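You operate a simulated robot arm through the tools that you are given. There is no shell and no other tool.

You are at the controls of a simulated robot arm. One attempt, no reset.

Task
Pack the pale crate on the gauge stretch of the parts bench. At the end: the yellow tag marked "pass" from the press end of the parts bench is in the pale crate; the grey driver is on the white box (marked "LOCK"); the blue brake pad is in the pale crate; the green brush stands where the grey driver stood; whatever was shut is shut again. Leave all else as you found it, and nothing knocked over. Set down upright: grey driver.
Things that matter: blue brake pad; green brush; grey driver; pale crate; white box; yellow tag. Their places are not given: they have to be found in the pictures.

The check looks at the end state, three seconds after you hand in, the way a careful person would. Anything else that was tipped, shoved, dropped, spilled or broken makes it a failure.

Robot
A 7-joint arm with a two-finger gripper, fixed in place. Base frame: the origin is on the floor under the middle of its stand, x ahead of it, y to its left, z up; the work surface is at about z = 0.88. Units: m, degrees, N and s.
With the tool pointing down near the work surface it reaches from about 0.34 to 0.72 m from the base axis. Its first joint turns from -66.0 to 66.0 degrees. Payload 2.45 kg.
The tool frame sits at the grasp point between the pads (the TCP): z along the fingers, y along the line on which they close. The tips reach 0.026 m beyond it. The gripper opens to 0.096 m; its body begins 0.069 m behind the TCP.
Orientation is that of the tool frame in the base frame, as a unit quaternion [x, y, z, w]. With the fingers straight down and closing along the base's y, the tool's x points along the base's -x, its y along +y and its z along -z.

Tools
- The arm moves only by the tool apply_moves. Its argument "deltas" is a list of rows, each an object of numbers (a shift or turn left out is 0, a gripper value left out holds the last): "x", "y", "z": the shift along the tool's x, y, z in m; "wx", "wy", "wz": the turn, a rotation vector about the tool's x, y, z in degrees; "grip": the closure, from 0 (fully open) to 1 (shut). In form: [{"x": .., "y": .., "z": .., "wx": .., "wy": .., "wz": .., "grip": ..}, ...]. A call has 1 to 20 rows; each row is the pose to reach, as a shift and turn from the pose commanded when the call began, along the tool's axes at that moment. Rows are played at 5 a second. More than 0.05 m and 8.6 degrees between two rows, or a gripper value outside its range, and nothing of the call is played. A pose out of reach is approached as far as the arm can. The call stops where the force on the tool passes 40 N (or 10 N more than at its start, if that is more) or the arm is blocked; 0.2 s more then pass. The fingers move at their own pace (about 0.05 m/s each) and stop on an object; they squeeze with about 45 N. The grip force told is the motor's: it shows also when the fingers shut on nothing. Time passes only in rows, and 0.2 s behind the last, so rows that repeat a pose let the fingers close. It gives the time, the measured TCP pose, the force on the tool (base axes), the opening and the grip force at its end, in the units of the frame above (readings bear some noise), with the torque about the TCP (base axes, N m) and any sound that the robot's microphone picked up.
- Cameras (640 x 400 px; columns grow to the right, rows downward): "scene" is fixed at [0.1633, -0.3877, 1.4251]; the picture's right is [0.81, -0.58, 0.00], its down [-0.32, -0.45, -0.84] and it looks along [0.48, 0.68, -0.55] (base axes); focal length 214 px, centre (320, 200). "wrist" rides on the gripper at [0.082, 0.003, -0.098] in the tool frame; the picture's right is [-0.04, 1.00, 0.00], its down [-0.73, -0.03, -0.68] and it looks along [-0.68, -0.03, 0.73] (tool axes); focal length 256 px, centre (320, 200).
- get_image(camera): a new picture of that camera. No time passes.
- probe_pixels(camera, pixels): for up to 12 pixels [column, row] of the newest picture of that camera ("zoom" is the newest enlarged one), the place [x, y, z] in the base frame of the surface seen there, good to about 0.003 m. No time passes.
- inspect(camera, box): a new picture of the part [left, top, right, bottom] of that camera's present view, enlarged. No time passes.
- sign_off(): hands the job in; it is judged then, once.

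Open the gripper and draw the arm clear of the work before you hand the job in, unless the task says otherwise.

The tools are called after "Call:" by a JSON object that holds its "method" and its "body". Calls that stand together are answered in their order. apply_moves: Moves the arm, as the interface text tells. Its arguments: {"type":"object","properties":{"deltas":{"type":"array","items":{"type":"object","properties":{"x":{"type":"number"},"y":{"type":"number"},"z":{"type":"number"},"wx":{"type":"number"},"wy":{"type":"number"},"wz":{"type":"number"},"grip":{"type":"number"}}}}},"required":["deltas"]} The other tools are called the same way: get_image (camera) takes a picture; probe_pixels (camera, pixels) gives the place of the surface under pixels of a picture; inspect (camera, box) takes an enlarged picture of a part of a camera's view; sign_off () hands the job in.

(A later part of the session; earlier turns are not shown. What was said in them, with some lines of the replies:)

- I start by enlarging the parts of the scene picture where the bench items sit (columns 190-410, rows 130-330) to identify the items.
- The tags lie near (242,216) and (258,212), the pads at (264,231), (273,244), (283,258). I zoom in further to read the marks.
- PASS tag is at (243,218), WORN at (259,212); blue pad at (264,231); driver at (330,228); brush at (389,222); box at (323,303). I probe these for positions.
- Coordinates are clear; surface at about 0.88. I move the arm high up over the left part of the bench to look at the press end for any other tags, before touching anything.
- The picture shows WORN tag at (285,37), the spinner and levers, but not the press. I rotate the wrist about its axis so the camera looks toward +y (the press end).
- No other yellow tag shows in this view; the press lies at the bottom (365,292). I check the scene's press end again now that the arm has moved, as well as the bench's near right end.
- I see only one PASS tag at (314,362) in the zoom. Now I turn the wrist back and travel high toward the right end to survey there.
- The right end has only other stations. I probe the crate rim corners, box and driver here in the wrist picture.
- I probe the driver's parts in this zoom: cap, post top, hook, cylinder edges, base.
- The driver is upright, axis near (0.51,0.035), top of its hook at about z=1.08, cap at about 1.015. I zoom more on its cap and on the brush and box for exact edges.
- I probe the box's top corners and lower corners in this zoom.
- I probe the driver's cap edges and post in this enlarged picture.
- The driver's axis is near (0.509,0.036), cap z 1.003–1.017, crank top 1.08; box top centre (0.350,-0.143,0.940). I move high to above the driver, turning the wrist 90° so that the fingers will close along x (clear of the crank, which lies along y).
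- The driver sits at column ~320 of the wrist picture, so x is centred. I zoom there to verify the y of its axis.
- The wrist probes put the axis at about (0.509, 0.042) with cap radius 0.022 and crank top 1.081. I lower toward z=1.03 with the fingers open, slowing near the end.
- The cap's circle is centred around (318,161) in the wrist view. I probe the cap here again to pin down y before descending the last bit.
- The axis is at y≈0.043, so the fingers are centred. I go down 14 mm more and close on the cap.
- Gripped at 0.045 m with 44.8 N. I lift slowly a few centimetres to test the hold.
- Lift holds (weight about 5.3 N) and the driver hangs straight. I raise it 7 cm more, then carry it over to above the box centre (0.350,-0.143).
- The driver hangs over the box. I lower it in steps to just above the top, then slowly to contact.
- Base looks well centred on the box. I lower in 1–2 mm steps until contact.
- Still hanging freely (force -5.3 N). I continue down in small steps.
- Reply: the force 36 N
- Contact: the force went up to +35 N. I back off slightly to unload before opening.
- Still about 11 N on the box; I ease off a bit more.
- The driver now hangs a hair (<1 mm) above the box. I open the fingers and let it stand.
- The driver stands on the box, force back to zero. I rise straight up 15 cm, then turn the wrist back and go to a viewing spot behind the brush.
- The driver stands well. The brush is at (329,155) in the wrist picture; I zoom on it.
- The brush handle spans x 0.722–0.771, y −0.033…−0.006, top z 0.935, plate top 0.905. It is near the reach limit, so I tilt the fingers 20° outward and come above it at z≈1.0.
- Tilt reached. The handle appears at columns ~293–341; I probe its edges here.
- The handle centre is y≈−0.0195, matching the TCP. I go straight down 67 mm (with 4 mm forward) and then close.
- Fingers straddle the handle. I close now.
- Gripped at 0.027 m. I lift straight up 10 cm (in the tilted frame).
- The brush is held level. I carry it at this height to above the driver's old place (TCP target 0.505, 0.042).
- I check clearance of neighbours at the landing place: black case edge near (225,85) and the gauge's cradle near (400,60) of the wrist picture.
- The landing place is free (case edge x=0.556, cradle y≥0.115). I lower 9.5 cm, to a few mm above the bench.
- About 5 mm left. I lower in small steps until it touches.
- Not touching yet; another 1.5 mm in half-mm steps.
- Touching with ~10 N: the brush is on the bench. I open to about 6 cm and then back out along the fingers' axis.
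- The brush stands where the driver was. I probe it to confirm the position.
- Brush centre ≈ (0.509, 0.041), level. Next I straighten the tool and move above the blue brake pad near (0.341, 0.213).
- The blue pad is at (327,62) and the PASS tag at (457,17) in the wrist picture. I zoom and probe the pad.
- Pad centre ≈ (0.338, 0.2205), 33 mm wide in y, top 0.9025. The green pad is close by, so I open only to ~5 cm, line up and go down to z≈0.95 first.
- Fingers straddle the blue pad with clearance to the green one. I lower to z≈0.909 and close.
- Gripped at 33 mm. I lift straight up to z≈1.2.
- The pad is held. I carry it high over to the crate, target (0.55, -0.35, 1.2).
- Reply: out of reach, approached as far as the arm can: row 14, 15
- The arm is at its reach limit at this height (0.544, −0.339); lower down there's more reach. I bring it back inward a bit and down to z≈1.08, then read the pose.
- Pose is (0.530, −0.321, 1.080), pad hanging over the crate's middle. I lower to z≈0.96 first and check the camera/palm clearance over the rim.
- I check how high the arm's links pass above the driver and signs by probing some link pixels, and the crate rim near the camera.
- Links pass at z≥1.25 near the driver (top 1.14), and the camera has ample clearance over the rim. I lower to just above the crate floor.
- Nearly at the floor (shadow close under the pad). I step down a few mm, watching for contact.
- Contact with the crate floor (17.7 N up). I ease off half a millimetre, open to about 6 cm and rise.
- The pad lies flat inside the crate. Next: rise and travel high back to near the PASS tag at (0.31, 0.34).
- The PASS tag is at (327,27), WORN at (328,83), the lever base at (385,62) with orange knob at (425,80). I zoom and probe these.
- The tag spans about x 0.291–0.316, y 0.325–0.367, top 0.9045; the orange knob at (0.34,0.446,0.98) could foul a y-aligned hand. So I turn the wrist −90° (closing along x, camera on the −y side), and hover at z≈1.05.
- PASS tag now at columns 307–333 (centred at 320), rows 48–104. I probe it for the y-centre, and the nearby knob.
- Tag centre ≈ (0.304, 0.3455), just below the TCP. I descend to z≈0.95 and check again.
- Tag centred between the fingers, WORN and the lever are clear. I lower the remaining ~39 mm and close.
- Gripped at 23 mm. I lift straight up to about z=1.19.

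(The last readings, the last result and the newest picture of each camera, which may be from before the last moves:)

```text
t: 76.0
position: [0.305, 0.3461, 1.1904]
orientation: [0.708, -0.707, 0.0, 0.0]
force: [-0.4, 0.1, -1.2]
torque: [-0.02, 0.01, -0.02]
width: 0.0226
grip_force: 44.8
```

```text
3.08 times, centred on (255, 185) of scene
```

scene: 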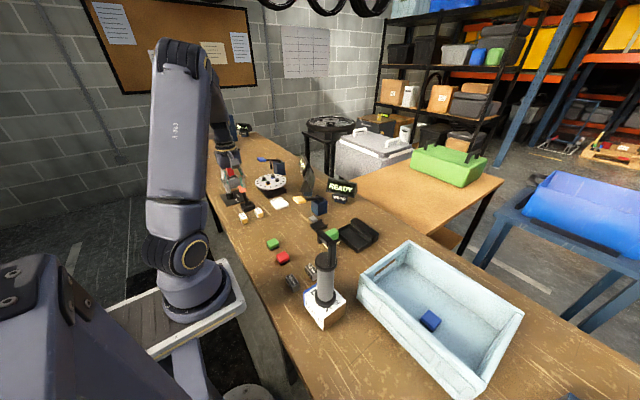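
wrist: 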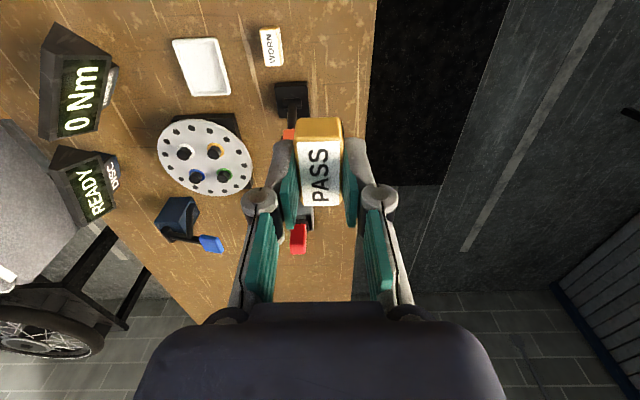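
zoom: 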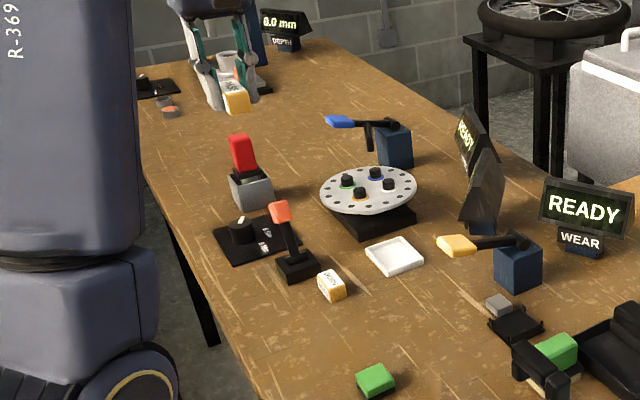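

Tag held; WORN, levers and the rest stand untouched. I carry the tag high to the crate (target 0.54, −0.255), turning the wrist back +90° on the way.

Call:
{"method": "apply_moves", "body": {"deltas": [{"x": 0.0401, "y": -0.0157, "wz": 6}, {"x": 0.0801, "y": -0.0313, "wz": 12}, {"x": 0.1202, "y": -0.047, "wz": 18}, {"x": 0.1603, "y": -0.0627, "wz": 24}, {"x": 0.2003, "y": -0.0783, "wz": 30}, {"x": 0.2404, "y": -0.094, "wz": 36}, {"x": 0.2805, "y": -0.1097, "wz": 42}, {"x": 0.3205, "y": -0.1253, "wz": 48}, {"x": 0.3606, "y": -0.141, "wz": 54}, {"x": 0.4007, "y": -0.1567, "wz": 60}, {"x": 0.4407, "y": -0.1723, "wz": 66}, {"x": 0.4808, "y": -0.188, "wz": 72}, {"x": 0.5209, "y": -0.2037, "wz": 78}, {"x": 0.5609, "y": -0.2193, "wz": 84}, {"x": 0.601, "y": -0.235, "wz": 90}, {"x": 0.601, "y": -0.235, "wz": 90}]}}

Call:
{"method": "get_image", "body": {"camera": "wrist"}}

Call:
{"method": "get_image", "body": {"camera": "scene"}}

```text
t: 79.4
position: [0.5397, -0.2554, 1.1892]
orientation: [0.001, 1.0, 0.0, 0.0]
force: [-0.2, 0.0, -0.8]
torque: [0.03, -0.01, 0.02]
width: 0.0226
grip_force: 45.0
```

```text
taken
```

wrist: 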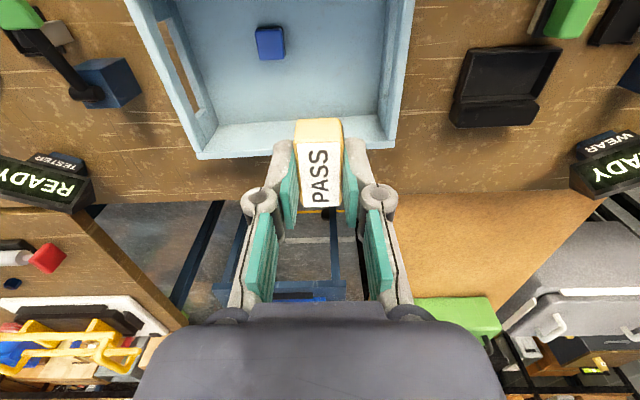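

```text
taken
```

scene: 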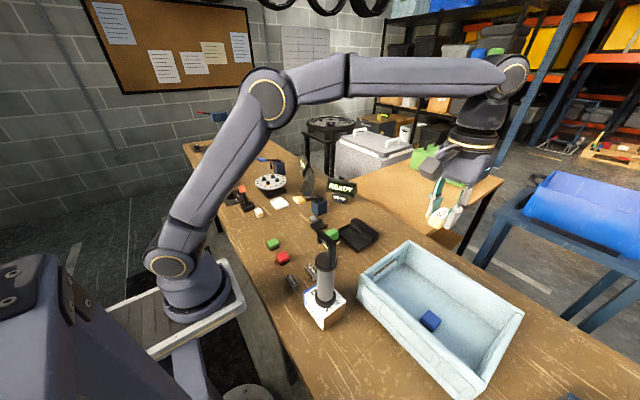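

Over the crate, pad at (270,43). I lower to z≈0.97 and check clearance to the driver and rim.

Call:
{"method": "apply_moves", "body": {"deltas": [{"z": 0.03}, {"z": 0.07}, {"z": 0.11}, {"z": 0.15}, {"z": 0.185}, {"z": 0.21}, {"z": 0.22}, {"z": 0.22}]}}

Call:
{"method": "get_image", "body": {"camera": "wrist"}}

Call:
{"method": "get_image", "body": {"camera": "scene"}}

```text
t: 81.2
position: [0.5404, -0.255, 0.9702]
orientation: [0.0, 1.0, 0.0, 0.0]
force: [-0.5, 0.4, -0.4]
torque: [-0.02, 0.0, -0.01]
width: 0.0226
grip_force: 45.0
```

```text
taken
```

wrist: 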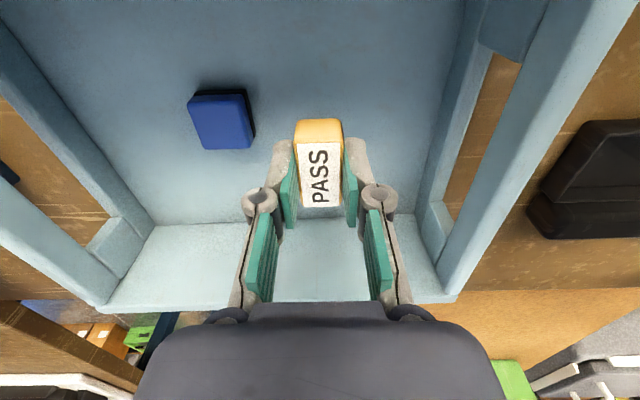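

```text
taken
```

scene: 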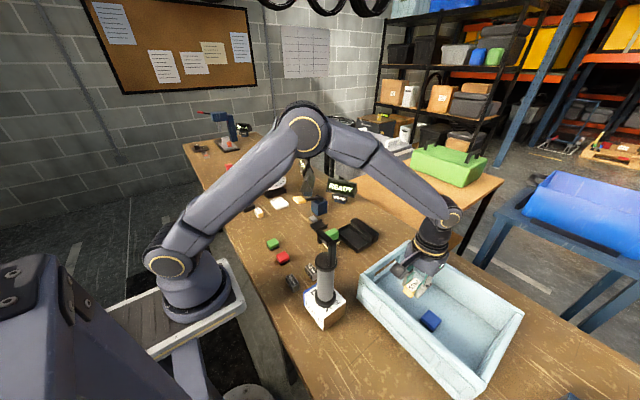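

All clear. I lower to z≈0.932.

Call:
{"method": "apply_moves", "body": {"deltas": [{"z": 0.012}, {"z": 0.024}, {"z": 0.033}, {"z": 0.038}, {"z": 0.038}]}}

Call:
{"method": "get_image", "body": {"camera": "wrist"}}

Call:
{"method": "inspect", "body": {"camera": "scene", "box": [360, 220, 530, 390]}}

```text
t: 82.4
position: [0.5396, -0.2548, 0.9324]
orientation: [0.0, 1.0, 0.001, 0.0]
force: [0.2, -0.2, 0.0]
torque: [0.03, 0.05, -0.03]
width: 0.0223
grip_force: 45.1
```

```text
taken
```

wrist: 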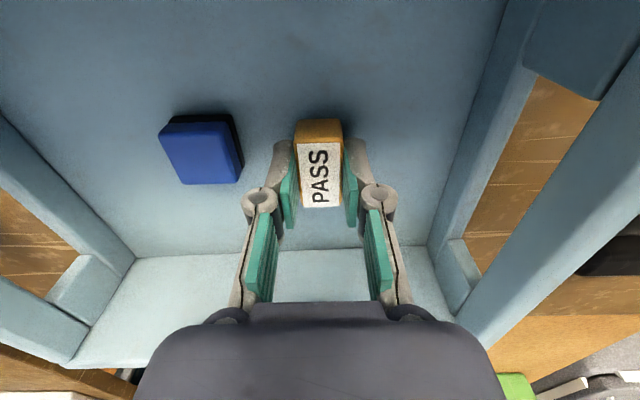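

```text
2.35 times, centred on (445, 305) of scene
```

zoom: 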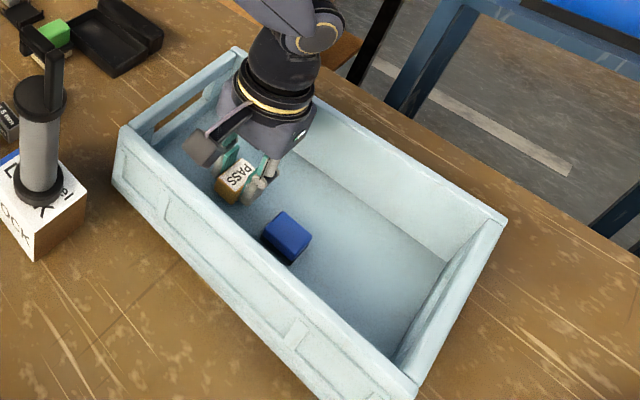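

Just above the floor. I step down until it touches.

Call:
{"method": "apply_moves", "body": {"deltas": [{"z": 0.0015}, {"z": 0.003}, {"z": 0.0045}, {"z": 0.0055}, {"z": 0.0055}]}}

```text
t: 83.6
position: [0.5394, -0.2568, 0.9272]
orientation: [-0.001, 1.0, 0.0, 0.0]
force: [0.1, 0.3, -0.9]
torque: [0.01, -0.01, 0.01]
width: 0.0226
grip_force: 44.9
```

No contact yet (force about 0); a few more half-millimetre steps.

Call:
{"method": "apply_moves", "body": {"deltas": [{"z": 0.0007}, {"z": 0.0014}, {"z": 0.002}, {"z": 0.002}]}}

```text
t: 84.6
position: [0.5386, -0.2549, 0.9252]
orientation: [0.0, 1.0, -0.001, 0.0]
force: [0.6, 0.3, -0.5]
torque: [0.06, -0.01, 0.01]
width: 0.0229
grip_force: 44.8
```

Still free at z=0.925; I go on 1.5 mm more.

Call:
{"method": "apply_moves", "body": {"deltas": [{"z": 0.0005}, {"z": 0.001}, {"z": 0.0015}, {"z": 0.0015}]}}

```text
t: 85.6
position: [0.5387, -0.2559, 0.9238]
orientation: [0.0, 1.0, 0.0, 0.002]
force: [-2.0, 1.9, 10.2]
torque: [0.02, 0.07, -0.05]
width: 0.0225
grip_force: 44.1
```

Contact (10 N). I open to about 4.5 cm and then rise straight out of the crate.

Call:
{"method": "apply_moves", "body": {"deltas": [{"grip": 0.75}, {"grip": 0.6}, {"grip": 0.53}, {"grip": 0.53}, {"grip": 0.53}, {"z": -0.02, "grip": 0.53}, {"z": -0.06, "grip": 0.53}, {"z": -0.1, "grip": 0.53}, {"z": -0.14, "grip": 0.53}, {"z": -0.18, "grip": 0.53}, {"z": -0.22, "grip": 0.3}, {"z": -0.26, "grip": 0}, {"z": -0.28, "grip": 0}, {"z": -0.28, "grip": 0}]}}

Call:
{"method": "get_image", "body": {"camera": "wrist"}}

Call:
{"method": "get_image", "body": {"camera": "scene"}}

```text
t: 88.6
position: [0.5399, -0.2565, 1.2038]
orientation: [0.0, 1.0, 0.0, 0.0]
force: [0.7, -0.3, 0.4]
torque: [0.02, 0.02, -0.02]
width: 0.0958
grip_force: 0.1
```

```text
taken
```

wrist: 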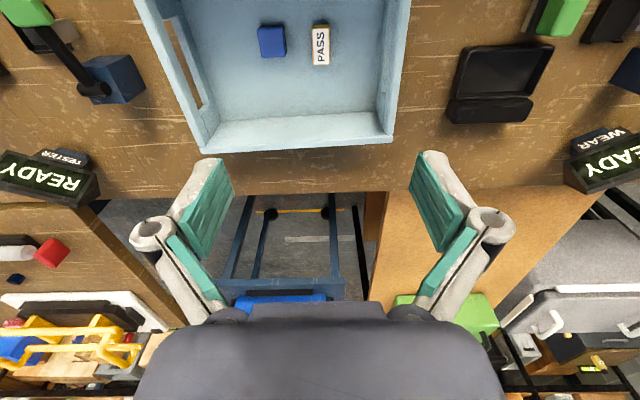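

```text
taken
```

scene: 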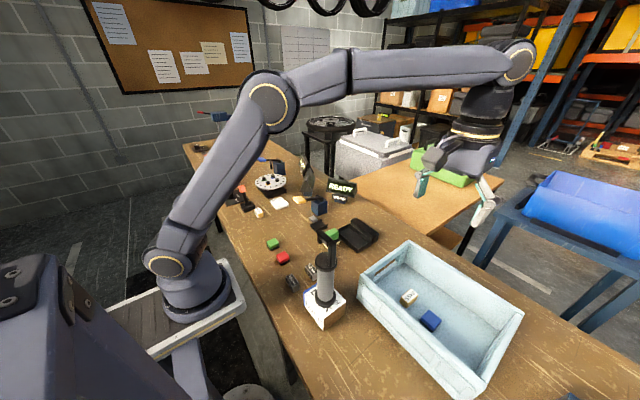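

Tag and pad lie in the crate. I move the arm back to its high starting place, clear of the work, and then check everything.

Call:
{"method": "apply_moves", "body": {"deltas": [{"x": 0.006, "y": 0.04, "z": -0.01}, {"x": 0.012, "y": 0.08, "z": -0.02}, {"x": 0.018, "y": 0.12, "z": -0.03}, {"x": 0.024, "y": 0.16, "z": -0.04}, {"x": 0.03, "y": 0.2, "z": -0.05}, {"x": 0.036, "y": 0.24, "z": -0.053}, {"x": 0.042, "y": 0.28, "z": -0.053}, {"x": 0.048, "y": 0.32, "z": -0.053}, {"x": 0.05, "y": 0.353, "z": -0.053}, {"x": 0.05, "y": 0.353, "z": -0.053}]}}

Call:
{"method": "get_image", "body": {"camera": "scene"}}

Call:
{"method": "get_image", "body": {"camera": "wrist"}}

Call:
{"method": "inspect", "body": {"camera": "scene", "box": [180, 100, 340, 250]}}

Call:
{"method": "inspect", "body": {"camera": "scene", "box": [250, 190, 530, 390]}}

```text
t: 90.8
position: [0.4894, 0.0986, 1.2561]
orientation: [0.0, 1.0, 0.0, 0.0]
force: [0.3, 1.0, 0.3]
torque: [-0.02, 0.02, -0.01]
width: 0.0959
grip_force: 0.0
```

```text
taken
```

scene: 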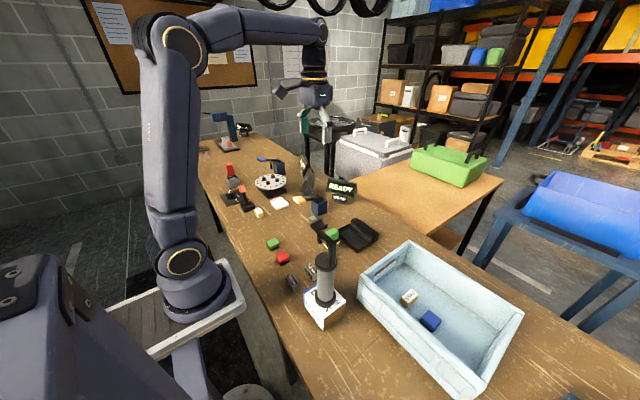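

```text
taken
```

wrist: 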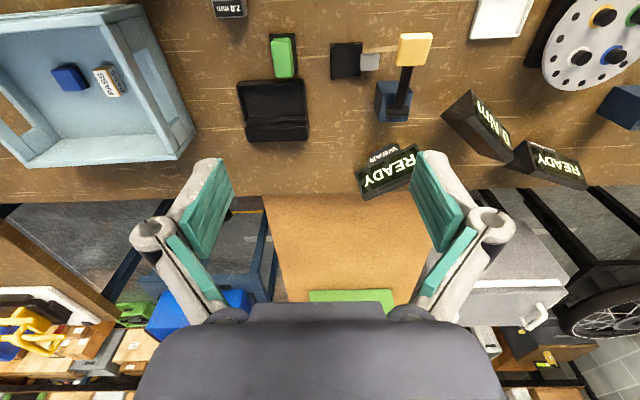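

```text
2.67 times, centred on (260, 175) of scene
```

zoom: 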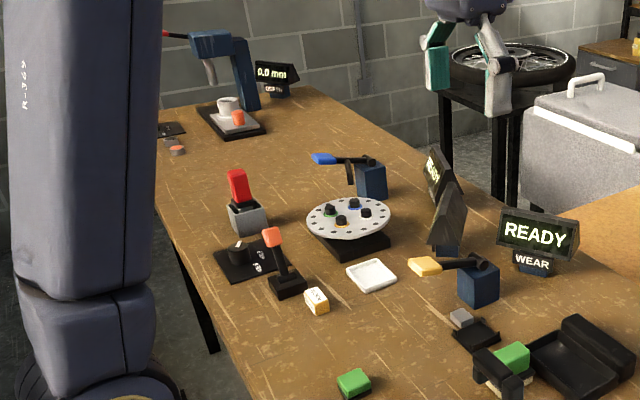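

```text
2.00 times, centred on (390, 290) of scene
```

zoom: 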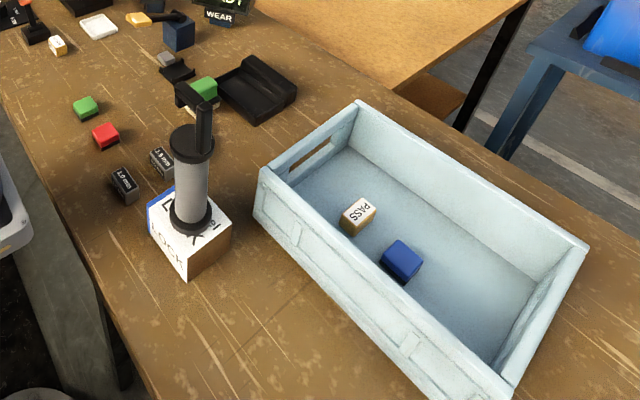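

Everything looks as intended; I take one last close look at the brush and driver placement before handing in.

Call:
{"method": "inspect", "body": {"camera": "wrist", "box": [200, 0, 340, 150]}}

Call:
{"method": "inspect", "body": {"camera": "scene", "box": [280, 210, 380, 340]}}

```text
2.67 times, centred on (270, 75) of wrist
```

zoom: 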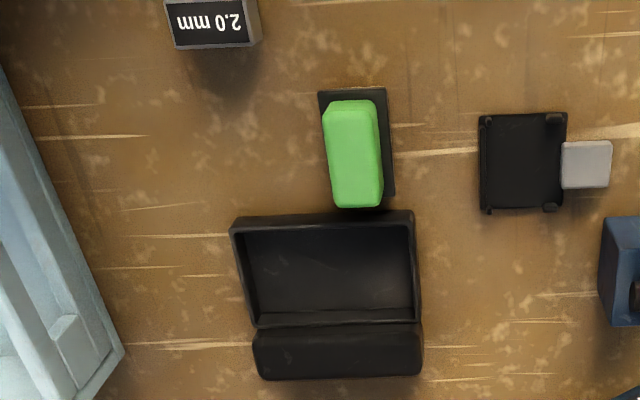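

```text
3.08 times, centred on (330, 275) of scene
```

zoom: 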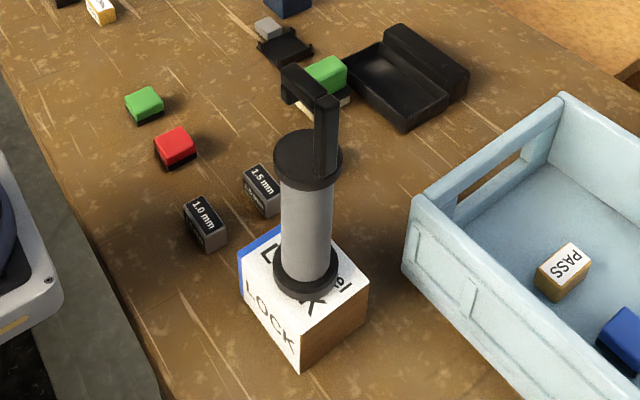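

The driver stands upright on the LOCK box. The brush stands clear of the case where the driver was, the pad and PASS tag are in the crate, and the arm is open and clear, so I hand in.

Call:
{"method": "sign_off", "body": {}}

```text
The job is handed in.
```

The job is handed in. I don't have the result of the check, but my last pictures showed everything in its place:

- **Yellow "pass" tag:** it is in the pale crate. The "worn" tag next to it stayed where it was.
- **Blue brake pad:** it lies flat in the pale crate.
- **Grey driver:** it stands upright, centred on the white "LOCK" box.
- **Green brush:** it stands where the driver stood, within about a millimetre by my probes.
- **Shut things:** I opened nothing, so nothing had to be shut again. The black case near the driver was open from the start and I left it open.

Nothing else showed as moved or knocked over. The gripper is open, and the arm is back at its high starting position, clear of the bench.
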